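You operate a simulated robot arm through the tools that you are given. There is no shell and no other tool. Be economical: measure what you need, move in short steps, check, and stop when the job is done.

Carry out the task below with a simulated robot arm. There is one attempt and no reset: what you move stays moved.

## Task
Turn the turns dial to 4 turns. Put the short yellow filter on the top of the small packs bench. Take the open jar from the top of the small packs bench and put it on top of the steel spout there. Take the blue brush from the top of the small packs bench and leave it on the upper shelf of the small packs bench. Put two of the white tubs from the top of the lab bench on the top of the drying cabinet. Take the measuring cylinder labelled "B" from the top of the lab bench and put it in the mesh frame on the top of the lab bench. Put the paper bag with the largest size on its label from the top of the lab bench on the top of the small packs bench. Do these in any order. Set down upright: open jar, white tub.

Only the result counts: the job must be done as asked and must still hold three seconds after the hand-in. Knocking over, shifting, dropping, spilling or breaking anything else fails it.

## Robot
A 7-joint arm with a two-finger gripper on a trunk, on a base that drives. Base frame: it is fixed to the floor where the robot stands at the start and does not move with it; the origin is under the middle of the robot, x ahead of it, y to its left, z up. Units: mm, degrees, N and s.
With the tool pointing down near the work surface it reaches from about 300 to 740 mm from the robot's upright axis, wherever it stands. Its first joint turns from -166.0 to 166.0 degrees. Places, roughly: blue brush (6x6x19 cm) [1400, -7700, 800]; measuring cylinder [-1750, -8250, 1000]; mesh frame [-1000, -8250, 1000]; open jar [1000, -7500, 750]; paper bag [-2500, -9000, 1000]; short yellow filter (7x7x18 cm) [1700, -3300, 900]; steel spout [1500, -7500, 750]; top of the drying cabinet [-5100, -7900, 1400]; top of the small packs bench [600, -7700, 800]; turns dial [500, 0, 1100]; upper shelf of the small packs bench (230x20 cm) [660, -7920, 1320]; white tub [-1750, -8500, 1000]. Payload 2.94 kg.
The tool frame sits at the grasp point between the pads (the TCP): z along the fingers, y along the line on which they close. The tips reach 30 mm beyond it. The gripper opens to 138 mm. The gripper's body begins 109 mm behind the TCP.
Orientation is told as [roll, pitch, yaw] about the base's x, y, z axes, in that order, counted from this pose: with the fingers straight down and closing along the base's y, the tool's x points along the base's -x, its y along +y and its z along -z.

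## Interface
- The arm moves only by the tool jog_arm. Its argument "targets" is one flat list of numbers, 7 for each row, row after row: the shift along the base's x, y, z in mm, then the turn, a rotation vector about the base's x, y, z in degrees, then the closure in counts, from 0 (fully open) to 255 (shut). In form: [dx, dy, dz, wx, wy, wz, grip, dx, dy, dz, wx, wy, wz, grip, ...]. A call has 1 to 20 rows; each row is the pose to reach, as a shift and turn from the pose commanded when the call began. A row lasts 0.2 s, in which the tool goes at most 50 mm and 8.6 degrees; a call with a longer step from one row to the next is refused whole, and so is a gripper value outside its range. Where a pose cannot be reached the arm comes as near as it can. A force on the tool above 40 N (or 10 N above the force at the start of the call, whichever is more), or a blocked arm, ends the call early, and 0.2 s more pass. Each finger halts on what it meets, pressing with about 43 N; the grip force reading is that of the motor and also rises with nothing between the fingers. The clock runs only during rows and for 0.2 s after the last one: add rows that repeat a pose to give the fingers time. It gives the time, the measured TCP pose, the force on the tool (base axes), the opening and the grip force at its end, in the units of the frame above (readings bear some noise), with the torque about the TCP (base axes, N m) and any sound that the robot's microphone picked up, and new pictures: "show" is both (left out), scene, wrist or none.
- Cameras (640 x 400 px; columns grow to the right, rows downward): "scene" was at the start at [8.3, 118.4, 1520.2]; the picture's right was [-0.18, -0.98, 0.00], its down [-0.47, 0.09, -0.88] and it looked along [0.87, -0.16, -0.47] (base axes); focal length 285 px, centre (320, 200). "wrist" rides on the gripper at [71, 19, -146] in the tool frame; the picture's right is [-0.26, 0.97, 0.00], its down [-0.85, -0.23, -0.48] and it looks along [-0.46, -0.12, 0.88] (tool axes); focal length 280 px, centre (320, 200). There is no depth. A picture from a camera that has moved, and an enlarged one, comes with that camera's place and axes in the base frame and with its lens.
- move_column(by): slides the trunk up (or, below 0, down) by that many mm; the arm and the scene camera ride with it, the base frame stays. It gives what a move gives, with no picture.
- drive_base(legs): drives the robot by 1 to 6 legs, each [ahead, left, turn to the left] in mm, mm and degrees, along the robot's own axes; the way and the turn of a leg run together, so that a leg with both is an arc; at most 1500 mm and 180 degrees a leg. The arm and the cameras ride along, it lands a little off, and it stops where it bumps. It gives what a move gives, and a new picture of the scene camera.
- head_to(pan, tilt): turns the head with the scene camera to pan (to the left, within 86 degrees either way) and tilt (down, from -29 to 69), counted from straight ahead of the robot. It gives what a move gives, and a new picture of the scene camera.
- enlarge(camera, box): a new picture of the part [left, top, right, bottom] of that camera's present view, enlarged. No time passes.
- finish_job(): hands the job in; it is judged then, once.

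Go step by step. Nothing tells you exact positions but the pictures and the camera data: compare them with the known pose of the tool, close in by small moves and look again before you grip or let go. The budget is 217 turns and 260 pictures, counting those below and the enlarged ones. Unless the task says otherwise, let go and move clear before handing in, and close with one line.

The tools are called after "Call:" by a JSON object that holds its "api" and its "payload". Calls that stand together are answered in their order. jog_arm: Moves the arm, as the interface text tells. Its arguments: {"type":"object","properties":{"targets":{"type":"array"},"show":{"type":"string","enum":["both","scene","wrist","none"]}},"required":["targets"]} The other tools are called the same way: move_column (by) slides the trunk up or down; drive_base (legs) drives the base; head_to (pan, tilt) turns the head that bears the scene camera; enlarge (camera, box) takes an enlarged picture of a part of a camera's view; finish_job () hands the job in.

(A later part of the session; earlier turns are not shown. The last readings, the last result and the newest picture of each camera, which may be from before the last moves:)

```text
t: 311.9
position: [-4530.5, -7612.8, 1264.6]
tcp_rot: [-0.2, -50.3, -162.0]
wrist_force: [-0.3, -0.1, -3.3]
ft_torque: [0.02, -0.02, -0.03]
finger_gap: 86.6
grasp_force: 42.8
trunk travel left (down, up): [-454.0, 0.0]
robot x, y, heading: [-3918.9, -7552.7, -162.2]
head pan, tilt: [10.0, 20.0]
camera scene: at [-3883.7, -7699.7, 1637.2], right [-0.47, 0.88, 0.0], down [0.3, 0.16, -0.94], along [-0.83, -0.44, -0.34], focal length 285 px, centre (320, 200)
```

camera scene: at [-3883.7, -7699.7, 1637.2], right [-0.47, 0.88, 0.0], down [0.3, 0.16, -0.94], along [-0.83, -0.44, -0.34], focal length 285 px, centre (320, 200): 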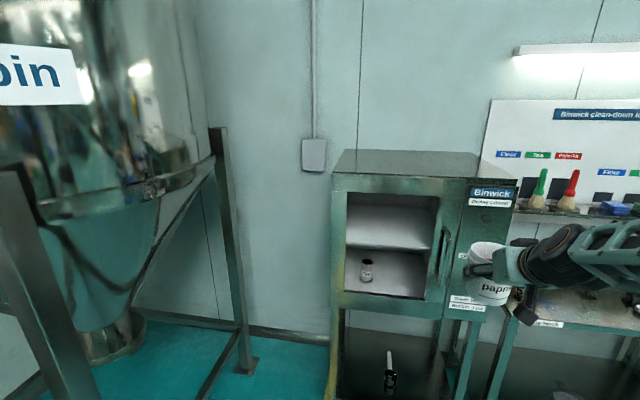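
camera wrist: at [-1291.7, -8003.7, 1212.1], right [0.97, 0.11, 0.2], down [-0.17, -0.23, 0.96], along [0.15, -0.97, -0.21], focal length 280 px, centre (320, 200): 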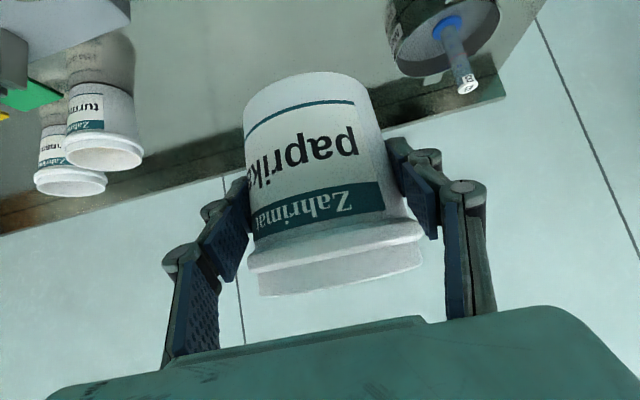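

Call:
{"api": "jog_arm", "payload": {"targets": [0, 0, 45, 0, 0, 0, 140, 0, 0, 90, 0, 0, 0, 140, 0, 0, 135, 0, 0, 0, 140, 0, 0, 180, 0, 0, 0, 140, 0, 0, 225, 0, 0, 0, 140, 0, 0, 265, 0, 0, 0, 140], "show": "none"}}

Call:
{"api": "drive_base", "payload": {"legs": [[430, 0, 0]]}}

```text
t: 313.3
position: [-4527.8, -7611.3, 1531.6]
tcp_rot: [-0.1, -50.1, -162.1]
wrist_force: [-0.2, 0.2, -2.8]
ft_torque: [0.0, -0.03, 0.0]
finger_gap: 86.8
grasp_force: 43.0
trunk travel left (down, up): [-454.0, 0.0]
robot x, y, heading: [-3920.1, -7552.5, -162.0]
head pan, tilt: [10.0, 20.0]
```

```text
t: 315.9
position: [-4934.2, -7747.6, 1531.5]
tcp_rot: [-0.2, -50.2, -161.8]
wrist_force: [-0.2, -0.1, -2.3]
ft_torque: [0.0, -0.06, -0.02]
finger_gap: 86.8
grasp_force: 43.0
trunk travel left (down, up): [-454.0, 0.0]
robot x, y, heading: [-4322.7, -7684.4, -161.6]
head pan, tilt: [10.0, 20.0]
camera scene: at [-4289.1, -7832.4, 1637.2], right [-0.47, 0.88, 0.0], down [0.3, 0.16, -0.94], along [-0.83, -0.44, -0.34], focal length 285 px, centre (320, 200)
```

scene: 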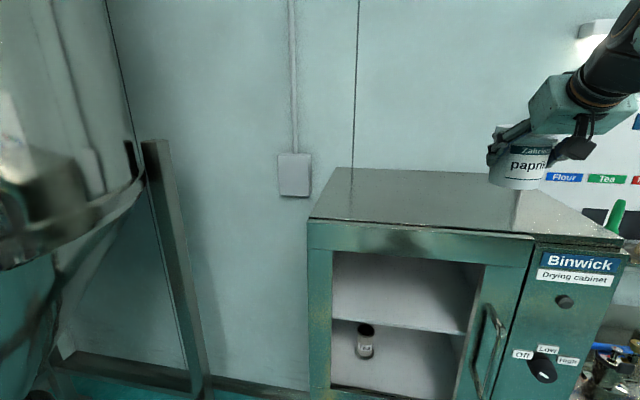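

Call:
{"api": "drive_base", "payload": {"legs": [[130, 0, 0]]}}

Call:
{"api": "jog_arm", "payload": {"targets": [-17, 3, -10, 0, 0, 0, 140, -34, 8, -25, 0, 0, 0, 140, -34, 12, -45, 0, 0, 0, 140, -34, 15, -60, 0, 0, 0, 140]}}

```text
t: 317.2
position: [-5056.9, -7788.6, 1530.7]
tcp_rot: [-0.2, -50.2, -161.7]
wrist_force: [-0.4, -0.4, -2.5]
ft_torque: [0.03, -0.03, 0.02]
finger_gap: 86.6
grasp_force: 42.7
trunk travel left (down, up): [-454.0, 0.0]
robot x, y, heading: [-4444.8, -7725.5, -161.7]
head pan, tilt: [10.0, 20.0]
camera scene: at [-4411.3, -7872.7, 1637.2], right [-0.47, 0.88, 0.0], down [0.3, 0.16, -0.94], along [-0.83, -0.45, -0.34], focal length 285 px, centre (320, 200)
```

scene: 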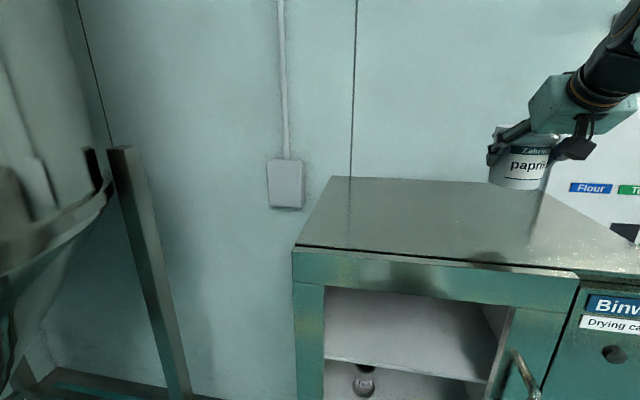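

```text
t: 318.2
position: [-5088.3, -7773.2, 1469.4]
tcp_rot: [-0.1, -50.1, -161.7]
wrist_force: [0.0, 0.0, -1.9]
ft_torque: [-0.01, -0.01, 0.01]
finger_gap: 86.7
grasp_force: 43.2
trunk travel left (down, up): [-454.0, 0.0]
robot x, y, heading: [-4444.6, -7724.7, -161.7]
head pan, tilt: [10.0, 20.0]
camera scene: at [-4410.5, -7872.2, 1637.2], right [-0.47, 0.88, 0.0], down [0.3, 0.16, -0.94], along [-0.83, -0.45, -0.34], focal length 285 px, centre (320, 200)
camera wrist: at [-4933.4, -7741.3, 1509.9], right [0.14, -0.97, 0.2], down [-0.24, 0.16, 0.96], along [-0.96, -0.18, -0.21], focal length 280 px, centre (320, 200)
```

scene: 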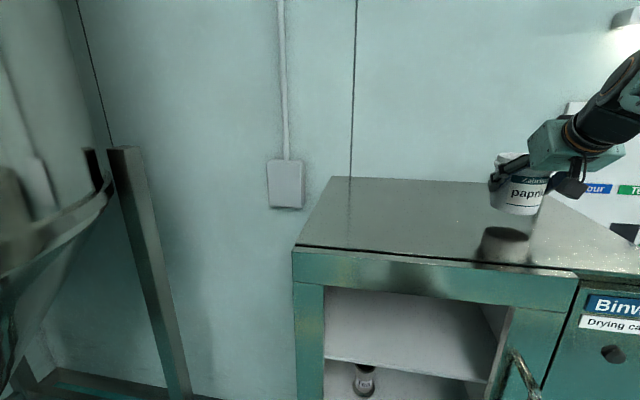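
wrist: 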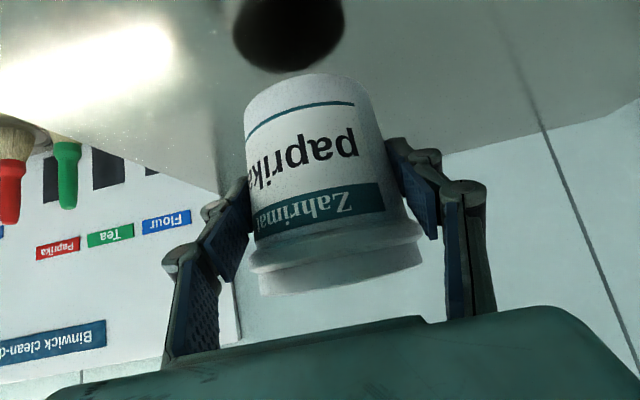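

Call:
{"api": "jog_arm", "payload": {"targets": [0, 0, -10, 0, 0, 0, 140, 0, 0, -19, 0, 0, 0, 140, 0, 0, -23, 0, 0, 0, 140, 0, 0, -26, 0, 0, 0, 140, 0, 0, -29, 0, 0, 0, 140, 0, 0, -32, 0, 0, 0, 140, 0, 0, -35, 0, 0, 0, 140, 0, 0, -38, 0, 0, 0, 140], "show": "scene"}}

```text
t: 320.0
position: [-5089.1, -7773.8, 1440.2]
tcp_rot: [-0.4, -50.8, -161.5]
wrist_force: [-5.0, -0.4, 20.6]
ft_torque: [0.06, -0.2, -0.03]
finger_gap: 86.6
grasp_force: 42.9
trunk travel left (down, up): [-454.0, 0.0]
robot x, y, heading: [-4444.9, -7727.2, -161.5]
head pan, tilt: [10.0, 20.0]
camera scene: at [-4408.4, -7872.3, 1637.6], right [-0.47, 0.88, 0.0], down [0.3, 0.16, -0.94], along [-0.83, -0.45, -0.34], focal length 285 px, centre (320, 200)
```

scene: 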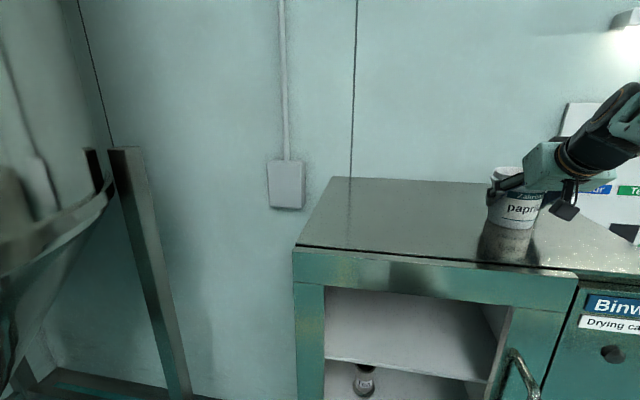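

Call:
{"api": "jog_arm", "payload": {"targets": [0, 0, 7, 0, 0, 0, 140, 0, 0, 8, 0, 0, 0, 120, 0, 0, 8, 0, 0, 0, 90, 0, 0, 8, 0, 0, 0, 50, 0, 0, 8, 0, 0, 0, 15, 0, 0, 8, 0, 0, 0, 0, 0, 0, 8, 0, 0, 0, 0, 18, 6, 24, 0, 0, 0, 0, 45, 15, 48, 0, 0, 0, 0, 75, 25, 74, 0, 0, 0, 0, 110, 36, 100, 0, 0, 0, 0, 145, 48, 125, 0, 0, 0, 0]}}

```text
t: 322.8
position: [-4983.1, -7718.8, 1493.6]
tcp_rot: [3.9, -43.2, -165.0]
wrist_force: [-0.1, -0.3, 0.0]
ft_torque: [0.01, 0.01, -0.01]
finger_gap: 138.1
grasp_force: 0.0
trunk travel left (down, up): [-454.0, 0.0]
robot x, y, heading: [-4445.9, -7726.4, -161.6]
head pan, tilt: [10.0, 20.0]
stopped in row 12: the arm was blocked; the commanded pose is now the measured one
camera scene: at [-4410.9, -7871.2, 1635.6], right [-0.46, 0.89, 0.0], down [0.32, 0.17, -0.93], along [-0.83, -0.43, -0.36], focal length 285 px, centre (320, 200)
camera wrist: at [-4832.7, -7686.3, 1552.6], right [0.11, -0.97, 0.23], down [-0.36, 0.17, 0.92], along [-0.93, -0.18, -0.33], focal length 280 px, centre (320, 200)
```

scene: 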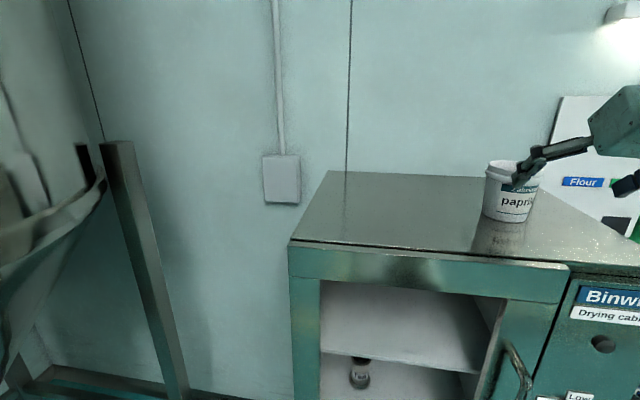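
wrist: 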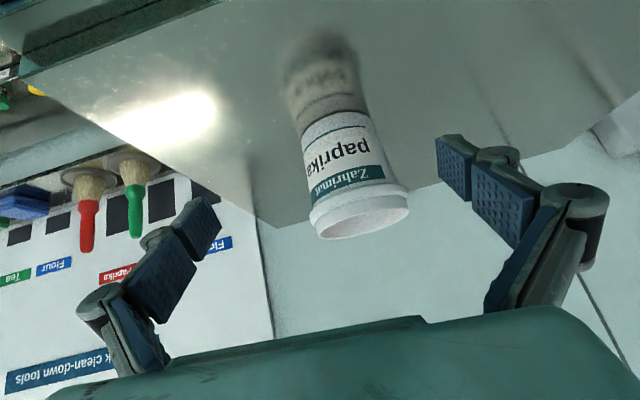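

The paprika tub stands on the cabinet. The arm got cramped near the body, so I'll back the base away and then relax the arm.

Call:
{"api": "drive_base", "payload": {"legs": [[-560, 0, 0]]}}

Call:
{"api": "jog_arm", "payload": {"targets": [-20, -6, -20, 0, 0, 0, 0, -45, -14, -45, 0, 0, 0, 0, -60, -20, -80, 0, 0, 0, 0, -60, -20, -120, 0, 0, 0, 0, -60, -20, -160, 0, 0, 0, 0]}}

```text
t: 326.0
position: [-4446.7, -7544.3, 1494.9]
tcp_rot: [4.0, -43.2, -164.1]
wrist_force: [-0.4, 0.2, 0.3]
ft_torque: [0.02, -0.02, -0.04]
finger_gap: 137.8
grasp_force: 0.1
trunk travel left (down, up): [-454.0, 0.0]
robot x, y, heading: [-3913.1, -7544.6, -160.9]
head pan, tilt: [10.0, 20.0]
camera scene: at [-3874.4, -7689.7, 1636.2], right [-0.47, 0.88, 0.0], down [0.31, 0.16, -0.94], along [-0.83, -0.44, -0.35], focal length 285 px, centre (320, 200)
```

scene: 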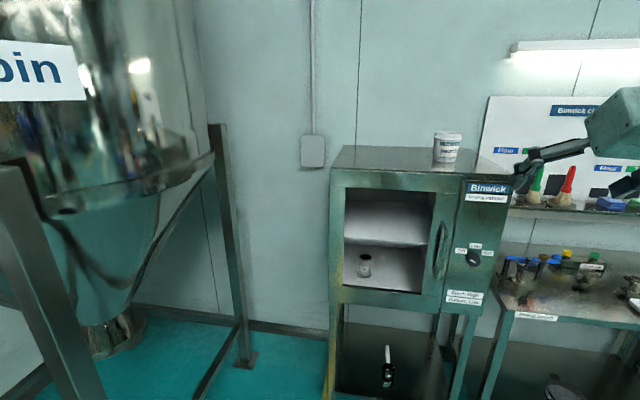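

```text
t: 327.2
position: [-4509.2, -7565.2, 1332.3]
tcp_rot: [3.9, -43.2, -164.0]
wrist_force: [0.4, 0.3, -0.1]
ft_torque: [-0.01, -0.02, 0.01]
finger_gap: 138.0
grasp_force: 0.0
trunk travel left (down, up): [-454.0, 0.0]
robot x, y, heading: [-3908.7, -7545.1, -161.1]
head pan, tilt: [10.0, 20.0]
camera scene: at [-3874.6, -7691.4, 1637.2], right [-0.49, 0.87, 0.0], down [0.3, 0.17, -0.94], along [-0.82, -0.46, -0.34], focal length 285 px, centre (320, 200)
camera wrist: at [-4359.8, -7530.9, 1392.3], right [0.12, -0.97, 0.23], down [-0.36, 0.17, 0.92], along [-0.92, -0.2, -0.33], focal length 280 px, centre (320, 200)
```

scene: 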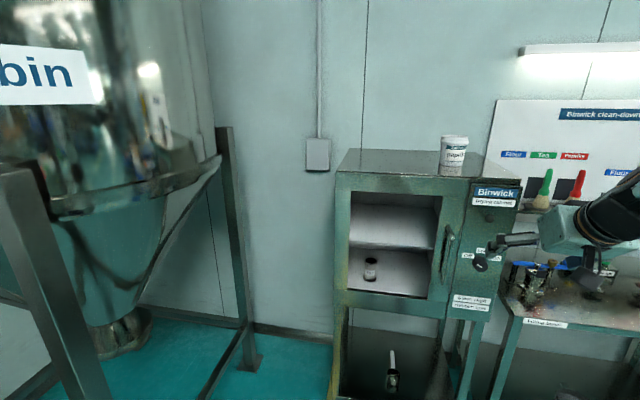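
wrist: 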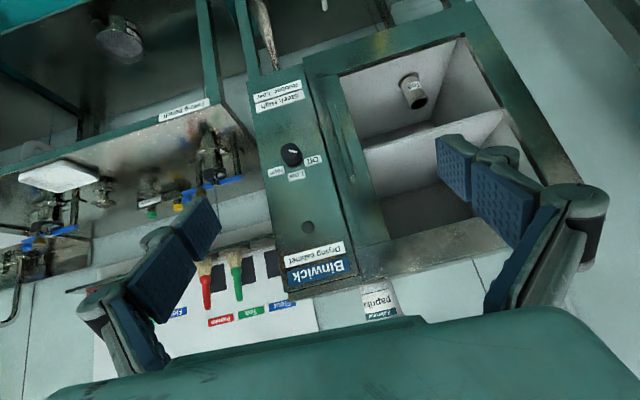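

Call:
{"api": "jog_arm", "payload": {"targets": [0, 0, -20, 0.4, 3.75, -0.08, 0, 0, 0, -40, 0.81, 7.5, -0.16, 0], "show": "none"}}

```text
t: 327.8
position: [-4508.3, -7563.6, 1293.9]
tcp_rot: [-0.6, -50.1, -160.9]
wrist_force: [0.7, 1.3, 0.0]
ft_torque: [-0.02, 0.02, 0.03]
finger_gap: 138.2
grasp_force: 0.1
trunk travel left (down, up): [-454.0, 0.0]
robot x, y, heading: [-3911.9, -7547.3, -161.0]
head pan, tilt: [10.0, 20.0]
```

Now the turmeric tub, at about (−1551, −8456). I'll drive back to the lab bench.

Call:
{"api": "drive_base", "payload": {"legs": [[-794, 145, 0], [-794, 145, 0], [0, 0, 88], [520, 397, 0]]}}

Call:
{"api": "head_to", "payload": {"pan": 0, "tilt": 42}}

```text
t: 343.5
position: [-1771.8, -8273.8, 1295.2]
tcp_rot: [-0.5, -50.0, -71.8]
wrist_force: [0.3, -0.4, -0.8]
ft_torque: [0.03, -0.02, -0.03]
finger_gap: 138.1
grasp_force: 0.0
trunk travel left (down, up): [-454.0, 0.0]
robot x, y, heading: [-1782.6, -7673.9, -71.8]
head pan, tilt: [10.0, 20.0]
camera scene: at [-1637.9, -7640.0, 1637.1], right [-0.88, -0.47, 0.0], down [-0.16, 0.3, -0.94], along [0.45, -0.83, -0.34], focal length 285 px, centre (320, 200)
```

scene: 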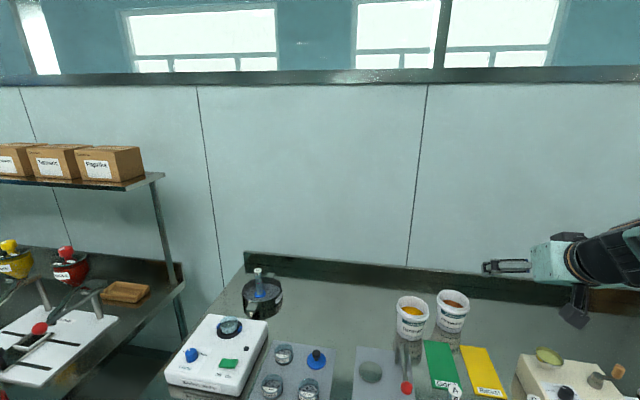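

```text
t: 344.3
position: [-1772.5, -8273.4, 1294.5]
tcp_rot: [-0.5, -50.1, -71.8]
wrist_force: [-0.1, 0.2, 0.5]
ft_torque: [-0.03, -0.03, 0.0]
finger_gap: 138.0
grasp_force: 0.2
trunk travel left (down, up): [-454.0, 0.0]
robot x, y, heading: [-1784.0, -7676.6, -71.7]
head pan, tilt: [0.0, 42.0]
camera scene: at [-1656.0, -7637.2, 1602.9], right [-0.95, -0.31, 0.0], down [-0.21, 0.63, -0.74], along [0.23, -0.71, -0.67], focal length 285 px, centre (320, 200)
```

scene: 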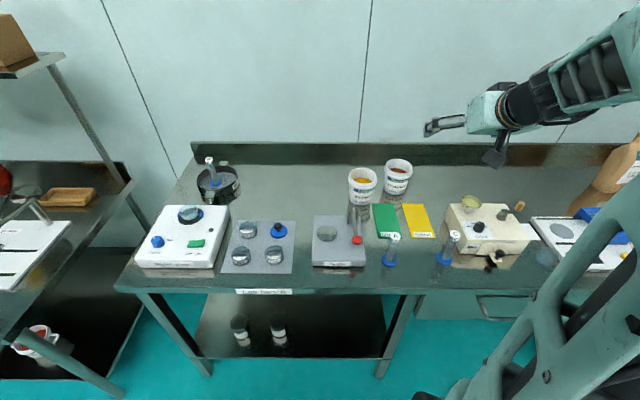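

Call:
{"api": "move_column", "payload": {"by": -92}}

Call:
{"api": "jog_arm", "payload": {"targets": [40, -18, 0, 0, 0, 0, 0, 80, -36, 0, 0, 0, 0, 0, 120, -54, -10, 0, 0, 0, 0, 160, -72, -25, 0, 0, 0, 0, 187, -83, -60, 0, 0, 0, 0, 187, -83, -105, 0, 0, 0, 0, 187, -83, -150, 0, 0, 0, 0, 187, -83, -174, 0, 0, 0, 0, 187, -83, -174, 0, 0, 0, 0]}}

```text
t: 345.6
position: [-1772.9, -8274.6, 1203.3]
tcp_rot: [-0.5, -50.1, -71.8]
wrist_force: [0.9, 0.0, -0.4]
ft_torque: [-0.01, -0.01, 0.01]
finger_gap: 138.2
grasp_force: 0.1
trunk travel left (down, up): [-362.0, 92.0]
robot x, y, heading: [-1787.2, -7673.4, -71.6]
head pan, tilt: [0.0, 42.0]
```

```text
t: 347.6
position: [-1586.7, -8354.8, 1027.5]
tcp_rot: [-0.5, -50.2, -71.8]
wrist_force: [0.0, 0.1, 0.0]
ft_torque: [0.02, -0.03, 0.01]
finger_gap: 137.9
grasp_force: 0.1
trunk travel left (down, up): [-362.0, 92.0]
robot x, y, heading: [-1783.1, -7677.2, -71.7]
head pan, tilt: [0.0, 42.0]
camera scene: at [-1656.0, -7637.2, 1510.8], right [-0.95, -0.31, 0.0], down [-0.21, 0.64, -0.74], along [0.23, -0.71, -0.67], focal length 285 px, centre (320, 200)
camera wrist: at [-1615.4, -8199.0, 1066.3], right [0.97, 0.14, 0.2], down [-0.16, -0.24, 0.96], along [0.18, -0.96, -0.21], focal length 280 px, centre (320, 200)
```

scene: 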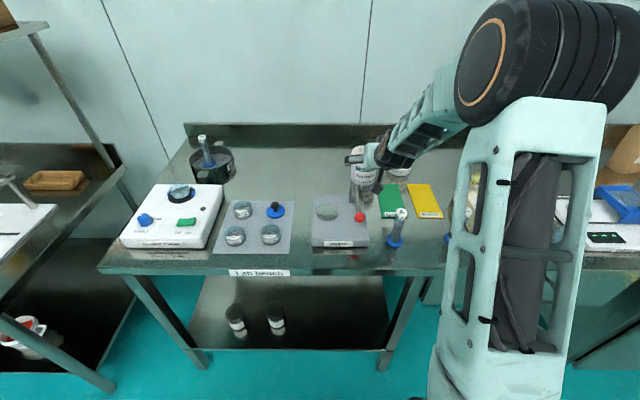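
wrist: 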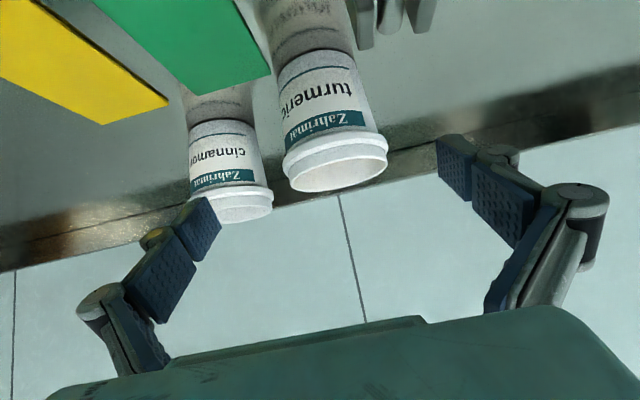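

Call:
{"api": "jog_arm", "payload": {"targets": [13, -27, -29, 0, 0, 0, 25, 26, -55, -58, 0, 0, 0, 25, 36, -76, -80, 0, 0, 0, 25, 39, -84, -88, 0, 0, 0, 25, 39, -84, -88, 0, 0, 0, 25], "show": "wrist"}}

```text
t: 348.8
position: [-1547.1, -8440.8, 941.1]
tcp_rot: [-0.5, -50.1, -71.8]
wrist_force: [-0.1, -0.6, 0.9]
ft_torque: [-0.01, 0.0, 0.04]
finger_gap: 124.5
grasp_force: 0.0
trunk travel left (down, up): [-362.0, 92.0]
robot x, y, heading: [-1780.7, -7677.2, -71.7]
head pan, tilt: [0.0, 42.0]
camera wrist: at [-1575.8, -8283.7, 980.4], right [0.97, 0.14, 0.2], down [-0.16, -0.24, 0.96], along [0.18, -0.96, -0.21], focal length 280 px, centre (320, 200)
```

wrist: 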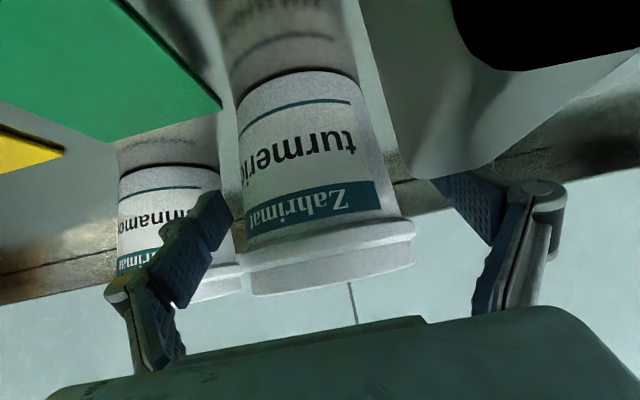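

Call:
{"api": "jog_arm", "payload": {"targets": [0, 0, 0, 0, 0, 0, 50, 0, 0, 0, 0, 0, 0, 75, 0, 0, 0, 0, 0, 0, 100, 0, 0, 0, 0, 0, 0, 125, 0, 0, 0, 0, 0, 0, 140, 0, 0, 0, 0, 0, 0, 140], "show": "both"}}

```text
t: 350.2
position: [-1546.4, -8439.9, 940.9]
tcp_rot: [-0.6, -50.2, -71.8]
wrist_force: [-1.6, -0.2, 1.0]
ft_torque: [-0.08, 0.22, -0.03]
finger_gap: 87.4
grasp_force: 42.9
trunk travel left (down, up): [-362.0, 92.0]
robot x, y, heading: [-1783.0, -7676.0, -71.4]
head pan, tilt: [0.0, 42.0]
camera scene: at [-1656.3, -7637.1, 1510.8], right [-0.95, -0.31, 0.0], down [-0.21, 0.64, -0.74], along [0.23, -0.71, -0.67], focal length 285 px, centre (320, 200)
camera wrist: at [-1576.2, -8283.6, 980.8], right [0.97, 0.14, 0.2], down [-0.16, -0.24, 0.96], along [0.18, -0.96, -0.21], focal length 280 px, centre (320, 200)
```

scene: 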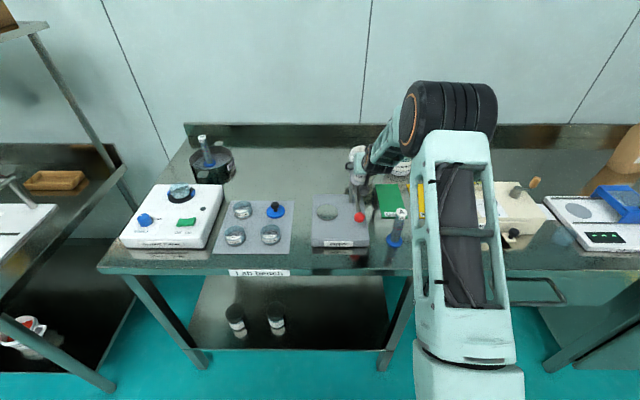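
wrist: 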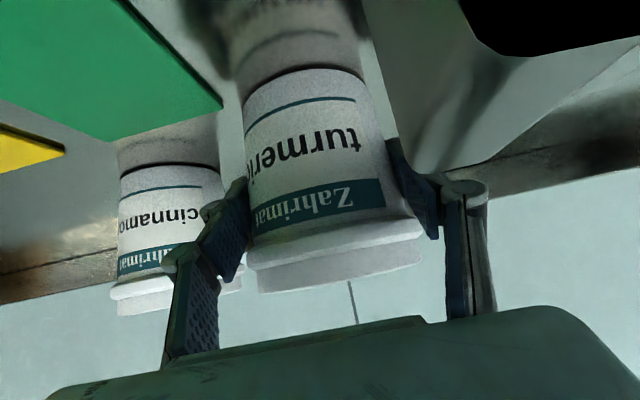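

Call:
{"api": "jog_arm", "payload": {"targets": [0, 0, 8, 0, 0, 0, 140, 0, 0, 25, 0, 0, 0, 140, 0, 0, 50, 0, 0, 0, 140, 0, 0, 80, 0, 0, 0, 140, 0, 0, 110, 0, 0, 0, 140, 0, 0, 140, 0, 0, 0, 140, -12, 30, 165, 0, 0, 0, 140, -24, 65, 185, 0, 0, 0, 140, -36, 100, 200, 0, 0, 0, 140, -48, 135, 215, 0, 0, 0, 140, -60, 170, 225, 0, 0, 0, 140, -72, 200, 235, 0, 0, 0, 140, -72, 200, 235, 0, 0, 0, 140]}}

```text
t: 353.0
position: [-1618.7, -8240.2, 1176.4]
tcp_rot: [-0.6, -50.2, -71.8]
wrist_force: [-0.1, 0.1, -2.3]
ft_torque: [0.03, 0.0, -0.02]
finger_gap: 87.0
grasp_force: 42.8
trunk travel left (down, up): [-362.0, 92.0]
robot x, y, heading: [-1782.0, -7675.6, -71.8]
head pan, tilt: [0.0, 42.0]
camera scene: at [-1656.0, -7637.6, 1510.8], right [-0.95, -0.31, 0.0], down [-0.21, 0.64, -0.74], along [0.23, -0.71, -0.67], focal length 285 px, centre (320, 200)
camera wrist: at [-1647.9, -8083.9, 1215.4], right [0.97, 0.14, 0.2], down [-0.16, -0.24, 0.96], along [0.18, -0.96, -0.21], focal length 280 px, centre (320, 200)
```

scene: 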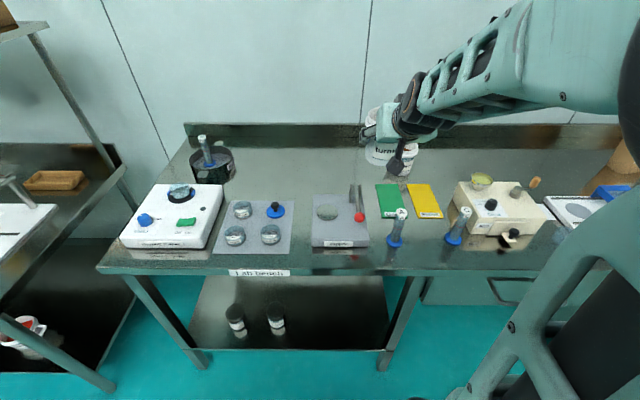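
wrist: 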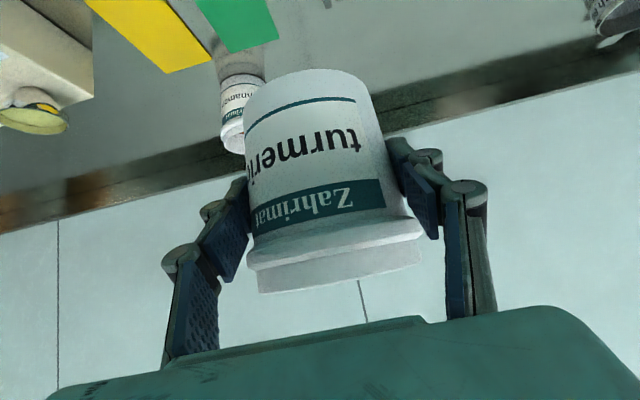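

Call:
{"api": "drive_base", "payload": {"legs": [[-420, 0, 0], [0, -420, 0], [0, 0, -90], [781, -182, 0], [781, -182, 0]]}}

Call:
{"api": "move_column", "payload": {"by": 92}}

Call:
{"api": "jog_arm", "payload": {"targets": [0, 0, 45, 0, 0, 0, 140, 0, 0, 90, 0, 0, 0, 140, 0, 0, 135, 0, 0, 0, 140, 0, 0, 180, 0, 0, 0, 140, 0, 0, 225, 0, 0, 0, 140, 0, 0, 265, 0, 0, 0, 140]}}

```text
t: 370.9
position: [-4462.3, -7783.4, 1176.4]
tcp_rot: [-0.5, -50.1, -159.9]
wrist_force: [0.1, -0.2, -2.3]
ft_torque: [0.01, -0.04, -0.01]
finger_gap: 87.0
grasp_force: 43.1
trunk travel left (down, up): [-362.0, 92.0]
robot x, y, heading: [-3903.8, -7596.1, -159.6]
head pan, tilt: [0.0, 42.0]
camera scene: at [-3862.2, -7726.1, 1510.8], right [-0.35, 0.94, 0.0], down [0.63, 0.23, -0.74], along [-0.7, -0.26, -0.67], focal length 285 px, centre (320, 200)
```

scene: 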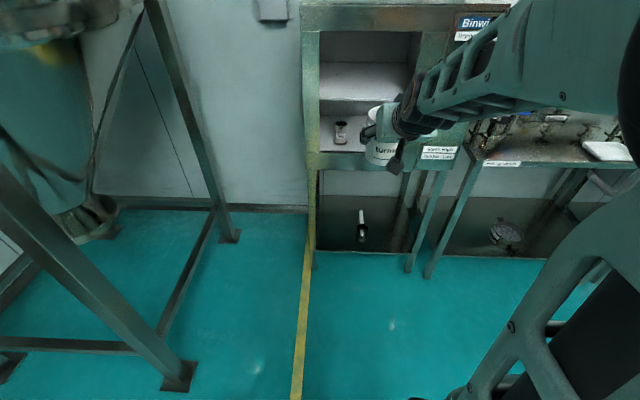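

```text
t: 372.2
position: [-4461.7, -7782.2, 1268.2]
tcp_rot: [-0.5, -50.1, -159.8]
wrist_force: [0.5, -0.5, -2.1]
ft_torque: [0.01, -0.01, 0.0]
finger_gap: 86.7
grasp_force: 43.2
trunk travel left (down, up): [-454.0, 0.0]
robot x, y, heading: [-3899.4, -7598.5, -159.7]
head pan, tilt: [0.0, 42.0]
```

```text
t: 373.6
position: [-4460.1, -7782.2, 1535.2]
tcp_rot: [-0.5, -50.2, -159.6]
wrist_force: [0.3, -0.3, -2.0]
ft_torque: [0.01, -0.02, -0.02]
finger_gap: 86.8
grasp_force: 42.6
trunk travel left (down, up): [-454.0, 0.0]
robot x, y, heading: [-3902.4, -7598.3, -159.8]
head pan, tilt: [0.0, 42.0]
camera scene: at [-3863.6, -7722.3, 1603.8], right [-0.3, 0.95, 0.0], down [0.63, 0.2, -0.75], along [-0.72, -0.23, -0.66], focal length 285 px, centre (320, 200)
camera wrist: at [-4304.2, -7746.7, 1575.0], right [0.17, -0.97, 0.2], down [-0.24, 0.15, 0.96], along [-0.95, -0.21, -0.21], focal length 280 px, centre (320, 200)
```

scene: 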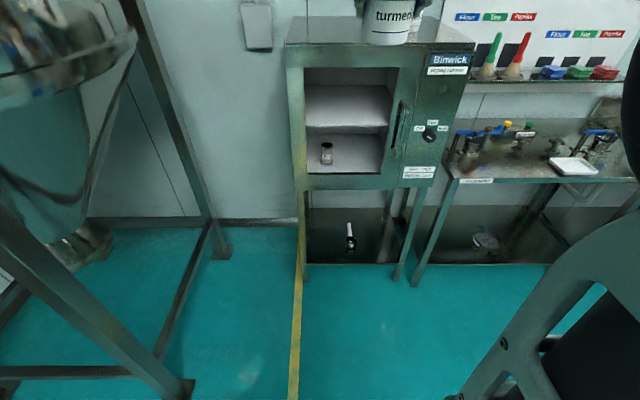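
wrist: 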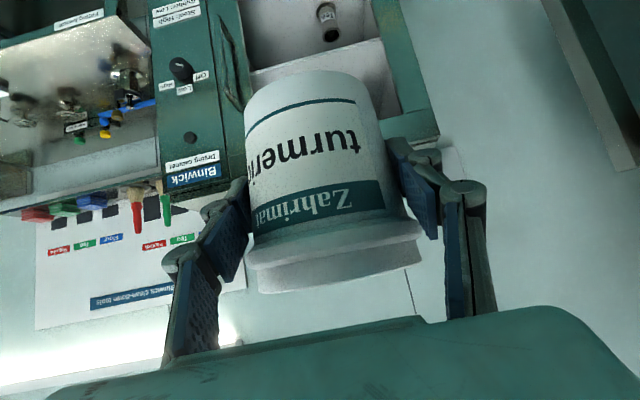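

Call:
{"api": "drive_base", "payload": {"legs": [[560, 0, 0]]}}

Call:
{"api": "head_to", "payload": {"pan": 10, "tilt": 25}}

```text
t: 376.8
position: [-4984.9, -7973.5, 1533.7]
tcp_rot: [-0.5, -50.1, -159.9]
wrist_force: [-0.2, -0.2, -2.5]
ft_torque: [0.04, -0.01, 0.03]
finger_gap: 86.8
grasp_force: 42.7
trunk travel left (down, up): [-454.0, 0.0]
robot x, y, heading: [-4426.3, -7787.9, -159.7]
head pan, tilt: [0.0, 42.0]
camera scene: at [-4387.5, -7915.7, 1604.0], right [-0.31, 0.95, 0.0], down [0.63, 0.2, -0.75], along [-0.72, -0.23, -0.66], focal length 285 px, centre (320, 200)
```

scene: 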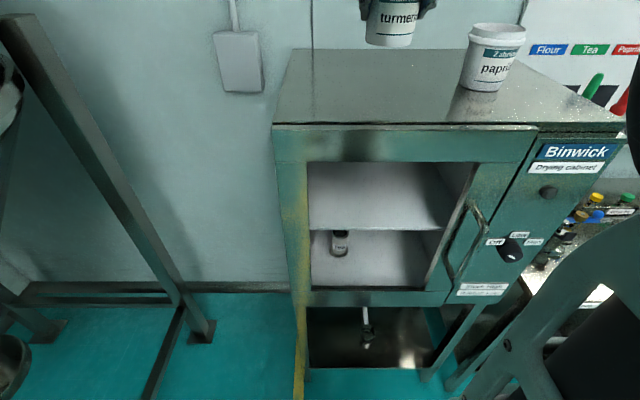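

```text
t: 377.6
position: [-4984.9, -7972.5, 1531.2]
tcp_rot: [-0.4, -49.8, -160.0]
wrist_force: [1.3, 0.2, -2.7]
ft_torque: [0.01, -0.02, 0.0]
finger_gap: 87.1
grasp_force: 42.5
trunk travel left (down, up): [-454.0, 0.0]
robot x, y, heading: [-4429.1, -7791.1, -160.1]
head pan, tilt: [10.0, 25.0]
camera scene: at [-4390.2, -7927.5, 1625.8], right [-0.41, 0.91, 0.0], down [0.41, 0.19, -0.89], along [-0.81, -0.37, -0.45], focal length 285 px, centre (320, 200)
```

scene: 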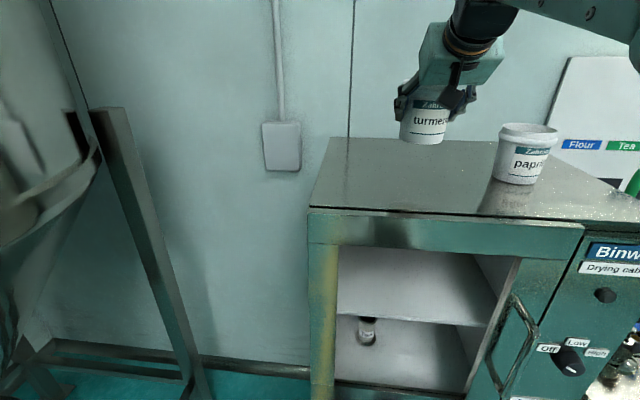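

Call:
{"api": "jog_arm", "payload": {"targets": [-20, -5, -20, 0, 0, 0, 140, -40, -9, -45, 0, 0, 0, 140, -40, -9, -65, 0, 0, 0, 140, -40, -9, -80, 0, 0, 0, 140, -40, -9, -86, 0, 0, 0, 140, -40, -9, -89, 0, 0, 0, 140, -40, -9, -92, 0, 0, 0, 140, -40, -9, -95, 0, 0, 0, 140, -40, -9, -98, 0, 0, 0, 140], "show": "scene"}}

```text
t: 379.6
position: [-5024.0, -7981.4, 1442.3]
tcp_rot: [-0.5, -50.7, -159.8]
wrist_force: [-4.5, -0.9, 16.1]
ft_torque: [0.42, 0.26, 0.17]
finger_gap: 86.9
grasp_force: 43.2
trunk travel left (down, up): [-454.0, 0.0]
robot x, y, heading: [-4426.8, -7794.8, -160.0]
head pan, tilt: [10.0, 25.0]
camera scene: at [-4385.5, -7935.6, 1629.4], right [-0.5, 0.86, 0.0], down [0.36, 0.21, -0.91], along [-0.78, -0.46, -0.42], focal length 285 px, centre (320, 200)
```

scene: 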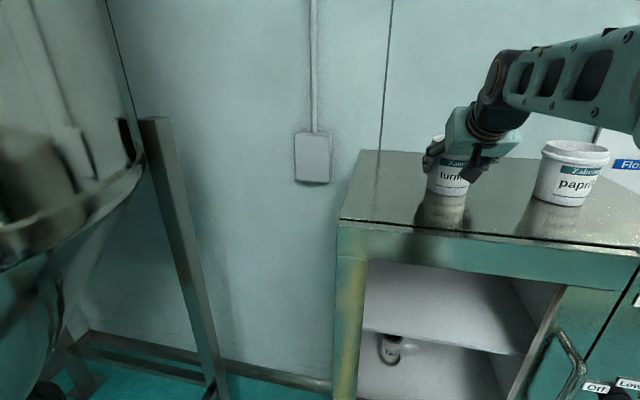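

Contact made, but the elbow seems close to the head. I'll release, turn the head aside, and retreat by backing the base straight out.

Call:
{"api": "jog_arm", "payload": {"targets": [0, 0, 5, 0, 0, 0, 140, 0, 0, 5, 0, 0, 0, 120, 0, 0, 5, 0, 0, 0, 90, 0, 0, 5, 0, 0, 0, 50, 0, 0, 5, 0, 0, 0, 15, 0, 0, 5, 0, 0, 0, 0, 0, 0, 5, 0, 0, 0, 0, 0, 0, 5, 0, 0, 0, 0], "show": "both"}}

```text
t: 381.4
position: [-5024.0, -7981.6, 1441.7]
tcp_rot: [-0.5, -50.1, -159.9]
wrist_force: [-1.3, -0.5, -0.7]
ft_torque: [0.03, 0.02, -0.03]
finger_gap: 137.9
grasp_force: 0.1
trunk travel left (down, up): [-454.0, 0.0]
robot x, y, heading: [-4425.7, -7791.9, -160.0]
head pan, tilt: [10.0, 25.0]
camera scene: at [-4386.3, -7935.8, 1629.1], right [-0.5, 0.86, 0.0], down [0.37, 0.21, -0.91], along [-0.78, -0.45, -0.42], focal length 285 px, centre (320, 200)
camera wrist: at [-4869.1, -7945.6, 1480.8], right [0.17, -0.97, 0.2], down [-0.24, 0.15, 0.96], along [-0.95, -0.21, -0.21], focal length 280 px, centre (320, 200)
```

scene: 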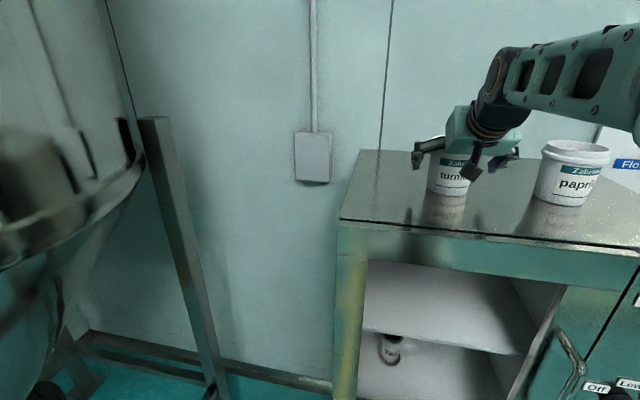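
wrist: 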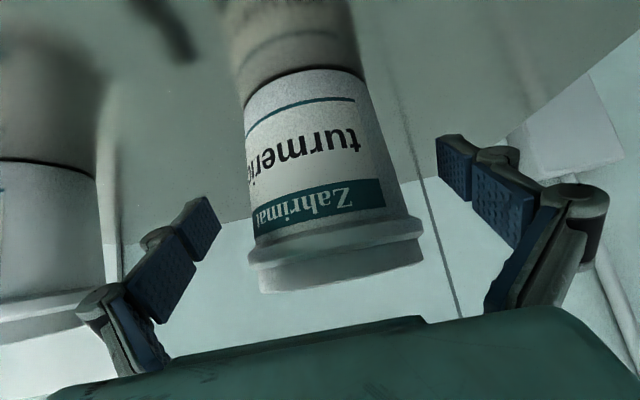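

Call:
{"api": "drive_base", "payload": {"legs": [[-500, 0, 0]]}}

Call:
{"api": "head_to", "payload": {"pan": 15, "tilt": 15}}

```text
t: 384.3
position: [-4559.5, -7812.0, 1442.0]
tcp_rot: [-0.5, -50.0, -159.9]
wrist_force: [0.2, 0.1, 0.2]
ft_torque: [0.02, 0.02, -0.03]
finger_gap: 138.0
grasp_force: 0.0
trunk travel left (down, up): [-454.0, 0.0]
robot x, y, heading: [-3964.9, -7620.3, -159.9]
head pan, tilt: [10.0, 25.0]
camera scene: at [-3922.6, -7766.0, 1629.1], right [-0.5, 0.87, 0.0], down [0.37, 0.21, -0.91], along [-0.78, -0.45, -0.42], focal length 285 px, centre (320, 200)
```

scene: 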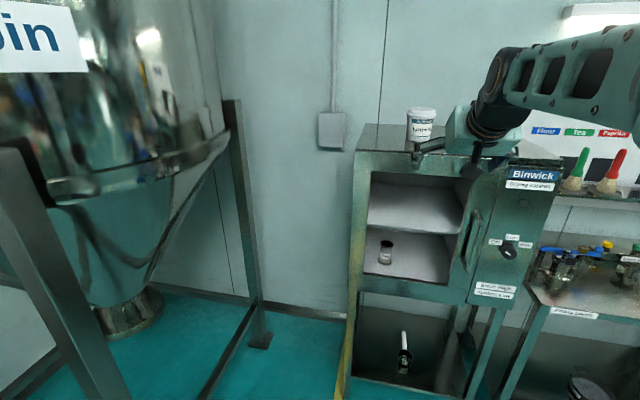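

```text
t: 385.1
position: [-4560.5, -7810.5, 1440.5]
tcp_rot: [-0.5, -50.1, -160.0]
wrist_force: [-0.4, 0.1, 0.1]
ft_torque: [0.01, -0.02, 0.0]
finger_gap: 137.8
grasp_force: 0.0
trunk travel left (down, up): [-454.0, 0.0]
robot x, y, heading: [-3965.9, -7622.7, -160.0]
head pan, tilt: [15.0, 15.0]
camera scene: at [-3919.8, -7773.7, 1645.3], right [-0.57, 0.82, 0.0], down [0.21, 0.15, -0.97], along [-0.79, -0.56, -0.26], focal length 285 px, centre (320, 200)
```

scene: 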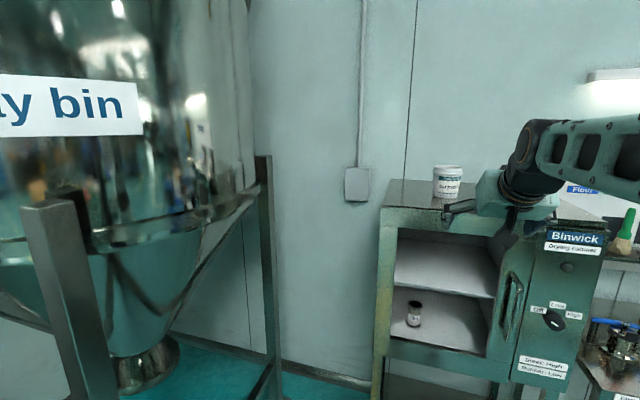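

Both tubs stand on the cabinet. Next are the paper bags: I'll drive in front of them and read their labels.

Call:
{"api": "jog_arm", "payload": {"targets": [0, 0, -40, 0, 0, 0, 0, 0, 0, -80, 0, 0, 0, 0, 0, 0, -120, 0, 0, 0, 0, 0, 0, -150, 0, 0, 0, 0], "show": "none"}}

Call:
{"api": "drive_base", "payload": {"legs": [[-1027, 297, 0], [0, 0, 87], [330, 23, 0]]}}

Call:
{"api": "head_to", "payload": {"pan": 20, "tilt": 30}}

```text
t: 386.1
position: [-4562.0, -7811.8, 1291.4]
tcp_rot: [-0.5, -50.1, -159.9]
wrist_force: [0.4, 0.0, 0.0]
ft_torque: [0.03, 0.01, -0.02]
finger_gap: 137.9
grasp_force: 0.1
trunk travel left (down, up): [-454.0, 0.0]
robot x, y, heading: [-3963.4, -7615.8, -159.8]
head pan, tilt: [15.0, 15.0]
```

```text
t: 396.9
position: [-2665.5, -8476.2, 1291.7]
tcp_rot: [-0.5, -50.2, -75.1]
wrist_force: [-0.9, 0.3, 0.4]
ft_torque: [0.0, -0.02, -0.03]
finger_gap: 137.8
grasp_force: 0.0
trunk travel left (down, up): [-454.0, 0.0]
robot x, y, heading: [-2800.6, -7860.7, -74.9]
head pan, tilt: [15.0, 15.0]
camera scene: at [-2647.8, -7833.1, 1645.3], right [-0.87, -0.5, 0.0], down [-0.13, 0.22, -0.97], along [0.48, -0.84, -0.26], focal length 285 px, centre (320, 200)
```

scene: 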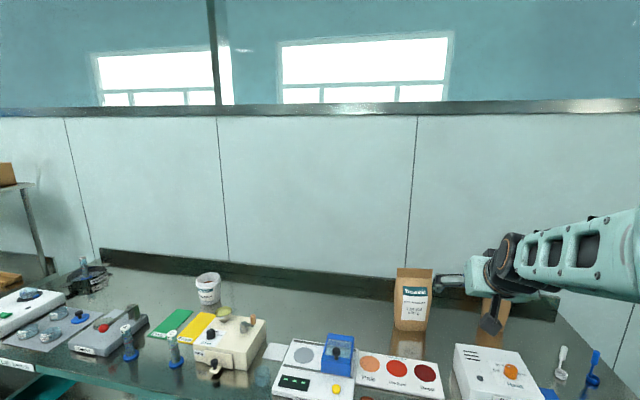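

```text
t: 397.7
position: [-2665.8, -8476.8, 1290.9]
tcp_rot: [-0.4, -50.2, -75.0]
wrist_force: [0.1, -0.5, 0.2]
ft_torque: [0.0, -0.02, 0.01]
finger_gap: 137.9
grasp_force: 0.1
trunk travel left (down, up): [-454.0, 0.0]
robot x, y, heading: [-2802.4, -7864.5, -74.9]
head pan, tilt: [20.0, 30.0]
camera scene: at [-2642.8, -7825.8, 1621.2], right [-0.82, -0.57, 0.0], down [-0.29, 0.41, -0.87], along [0.5, -0.71, -0.5], focal length 285 px, centre (320, 200)
```

scene: 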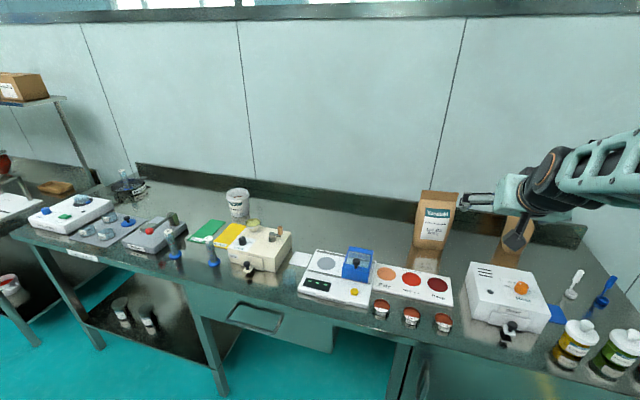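

Call:
{"api": "enlarge", "payload": {"camera": "scene", "box": [390, 180, 560, 280]}}

Call:
{"api": "jog_arm", "payload": {"targets": [0, 0, 0, 0, 0, 0, 0], "show": "wrist"}}

```text
3.76 times, centred on (475, 230) of scene
camera zoom: at [-2642.8, -7825.8, 1621.2], right [-0.82, -0.57, 0.0], down [-0.29, 0.41, -0.87], along [0.5, -0.71, -0.5], focal length 1072 px, centre (-264, 87)
```

zoom: 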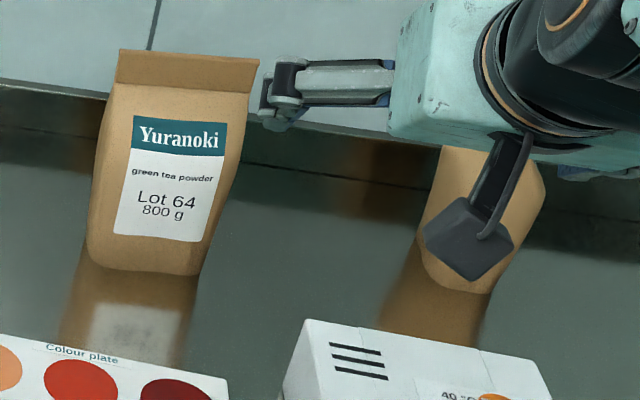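

```text
t: 398.1
position: [-2665.1, -8476.5, 1292.0]
tcp_rot: [-0.6, -50.1, -75.1]
wrist_force: [0.5, 0.3, 0.8]
ft_torque: [0.0, -0.03, -0.04]
finger_gap: 137.7
grasp_force: 0.0
trunk travel left (down, up): [-454.0, 0.0]
robot x, y, heading: [-2802.7, -7865.1, -74.9]
head pan, tilt: [20.0, 30.0]
camera wrist: at [-2685.8, -8318.3, 1330.9], right [0.98, 0.08, 0.2], down [-0.17, -0.23, 0.96], along [0.12, -0.97, -0.21], focal length 280 px, centre (320, 200)
```

wrist: 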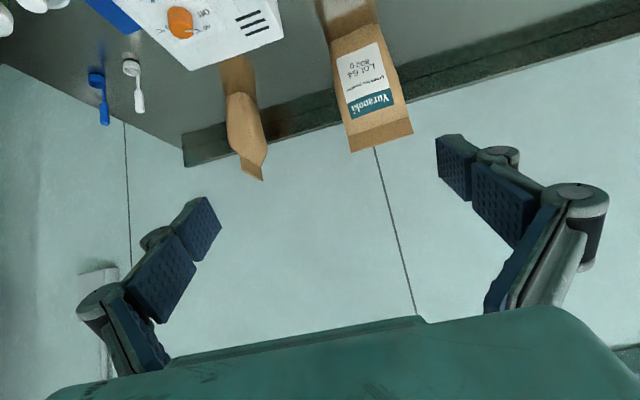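

Bag 1 reads 800 g; bag 2's label faces away to the right. I'll shift right to read it.

Call:
{"api": "drive_base", "payload": {"legs": [[60, -729, 0]]}}

Call:
{"api": "head_to", "payload": {"pan": 42, "tilt": 25}}

```text
t: 404.9
position: [-3357.7, -8719.4, 1291.0]
tcp_rot: [-0.5, -50.1, -75.5]
wrist_force: [0.6, 0.1, 0.1]
ft_torque: [0.02, 0.03, 0.0]
finger_gap: 138.1
grasp_force: 0.0
trunk travel left (down, up): [-454.0, 0.0]
robot x, y, heading: [-3488.2, -8105.6, -75.2]
head pan, tilt: [20.0, 30.0]
camera scene: at [-3329.2, -8069.3, 1621.1], right [-0.82, -0.57, 0.0], down [-0.28, 0.41, -0.87], along [0.49, -0.71, -0.5], focal length 285 px, centre (320, 200)
```

scene: 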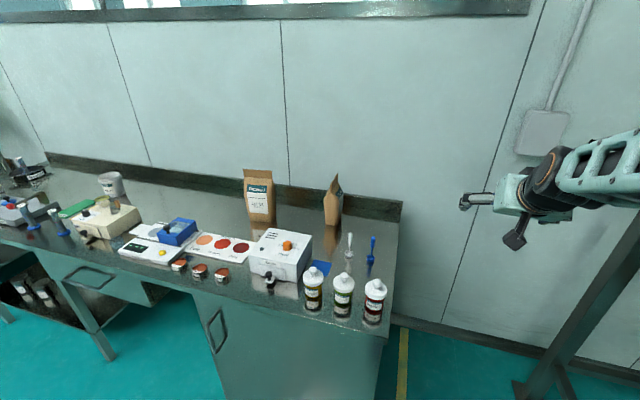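

```text
t: 405.7
position: [-3358.0, -8719.0, 1292.1]
tcp_rot: [-0.4, -50.0, -75.4]
wrist_force: [0.5, -0.2, -0.6]
ft_torque: [0.02, -0.01, 0.02]
finger_gap: 138.3
grasp_force: 0.1
trunk travel left (down, up): [-454.0, 0.0]
robot x, y, heading: [-3487.3, -8105.7, -75.4]
head pan, tilt: [42.0, 25.0]
camera scene: at [-3303.6, -8045.6, 1629.1], right [-0.55, -0.83, 0.0], down [-0.35, 0.23, -0.91], along [0.76, -0.5, -0.42], focal length 285 px, centre (320, 200)
```

scene: 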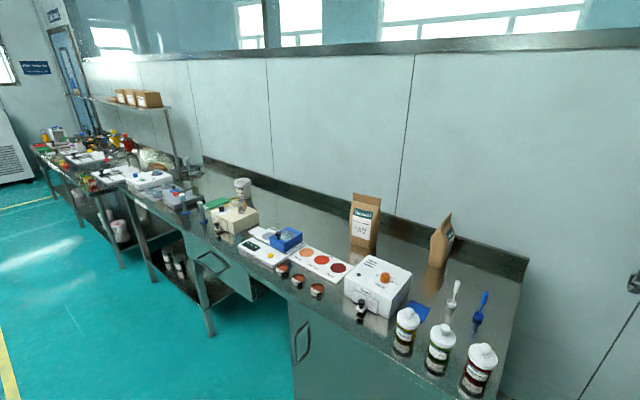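

Call:
{"api": "enlarge", "payload": {"camera": "scene", "box": [340, 180, 480, 280]}}

Call:
{"api": "enlarge", "payload": {"camera": "scene", "box": [425, 205, 465, 275]}}

```text
4.00 times, centred on (410, 230) of scene
camera zoom: at [-3303.6, -8045.6, 1629.1], right [-0.55, -0.83, 0.0], down [-0.35, 0.23, -0.91], along [0.76, -0.5, -0.42], focal length 1138 px, centre (-40, 80)
```

zoom: 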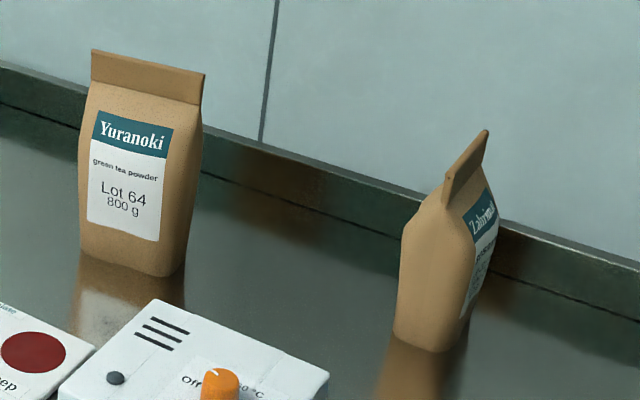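

```text
5.71 times, centred on (445, 240) of scene
camera zoom: at [-3303.6, -8045.6, 1629.1], right [-0.55, -0.83, 0.0], down [-0.35, 0.23, -0.91], along [0.76, -0.5, -0.42], focal length 1626 px, centre (-394, -29)
```

zoom: 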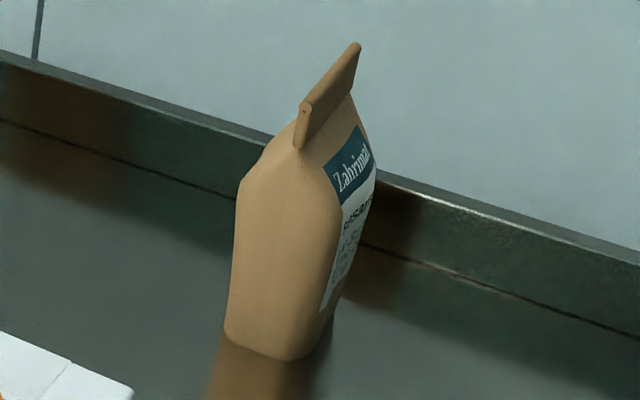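

Call:
{"api": "jog_arm", "payload": {"targets": [12, -9, -7, 0, 0, 7.8, 0, 24, -18, -14, 0, 0, 15.6, 0, 36, -27, -21, 0, 0, 23.3, 0, 48, -36, -28, 0, 0, 31.1, 0, 60, -45, -35, 0, 0, 38.9, 0, 72, -54, -42, 0, 0, 46.7, 0, 84, -63, -49, 0, 0, 54.4, 0, 96, -72, -56, 0, 0, 62.2, 0, 110, -80, -60, 0, 0, 70, 0]}}

```text
t: 407.7
position: [-3246.4, -8799.9, 1231.6]
tcp_rot: [-0.4, -50.2, -5.4]
wrist_force: [-0.6, -0.3, 0.2]
ft_torque: [-0.01, -0.01, 0.02]
finger_gap: 137.8
grasp_force: 0.1
trunk travel left (down, up): [-454.0, 0.0]
robot x, y, heading: [-3490.8, -8107.1, -75.5]
head pan, tilt: [42.0, 25.0]
camera scene: at [-3303.1, -8046.8, 1629.1], right [-0.55, -0.83, 0.0], down [-0.35, 0.23, -0.91], along [0.76, -0.5, -0.42], focal length 285 px, centre (320, 200)
camera wrist: at [-3400.4, -8764.8, 1270.4], right [0.26, 0.94, 0.2], down [0.16, -0.24, 0.96], along [0.95, -0.22, -0.21], focal length 280 px, centre (320, 200)
```

scene: 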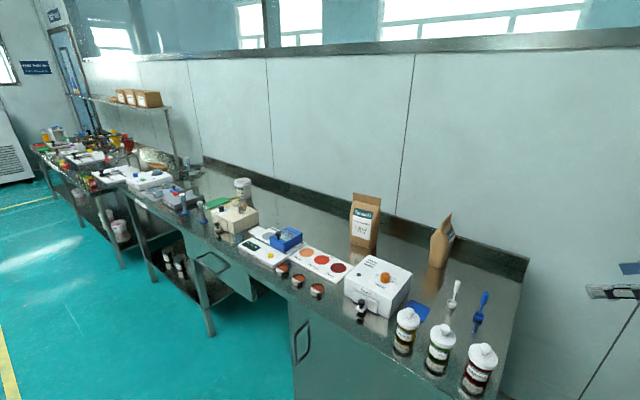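
wrist: 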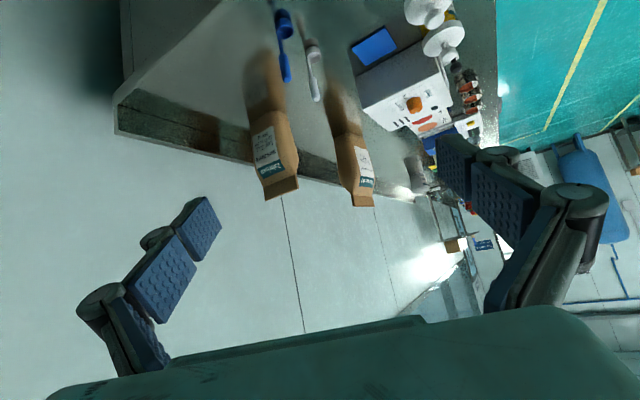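

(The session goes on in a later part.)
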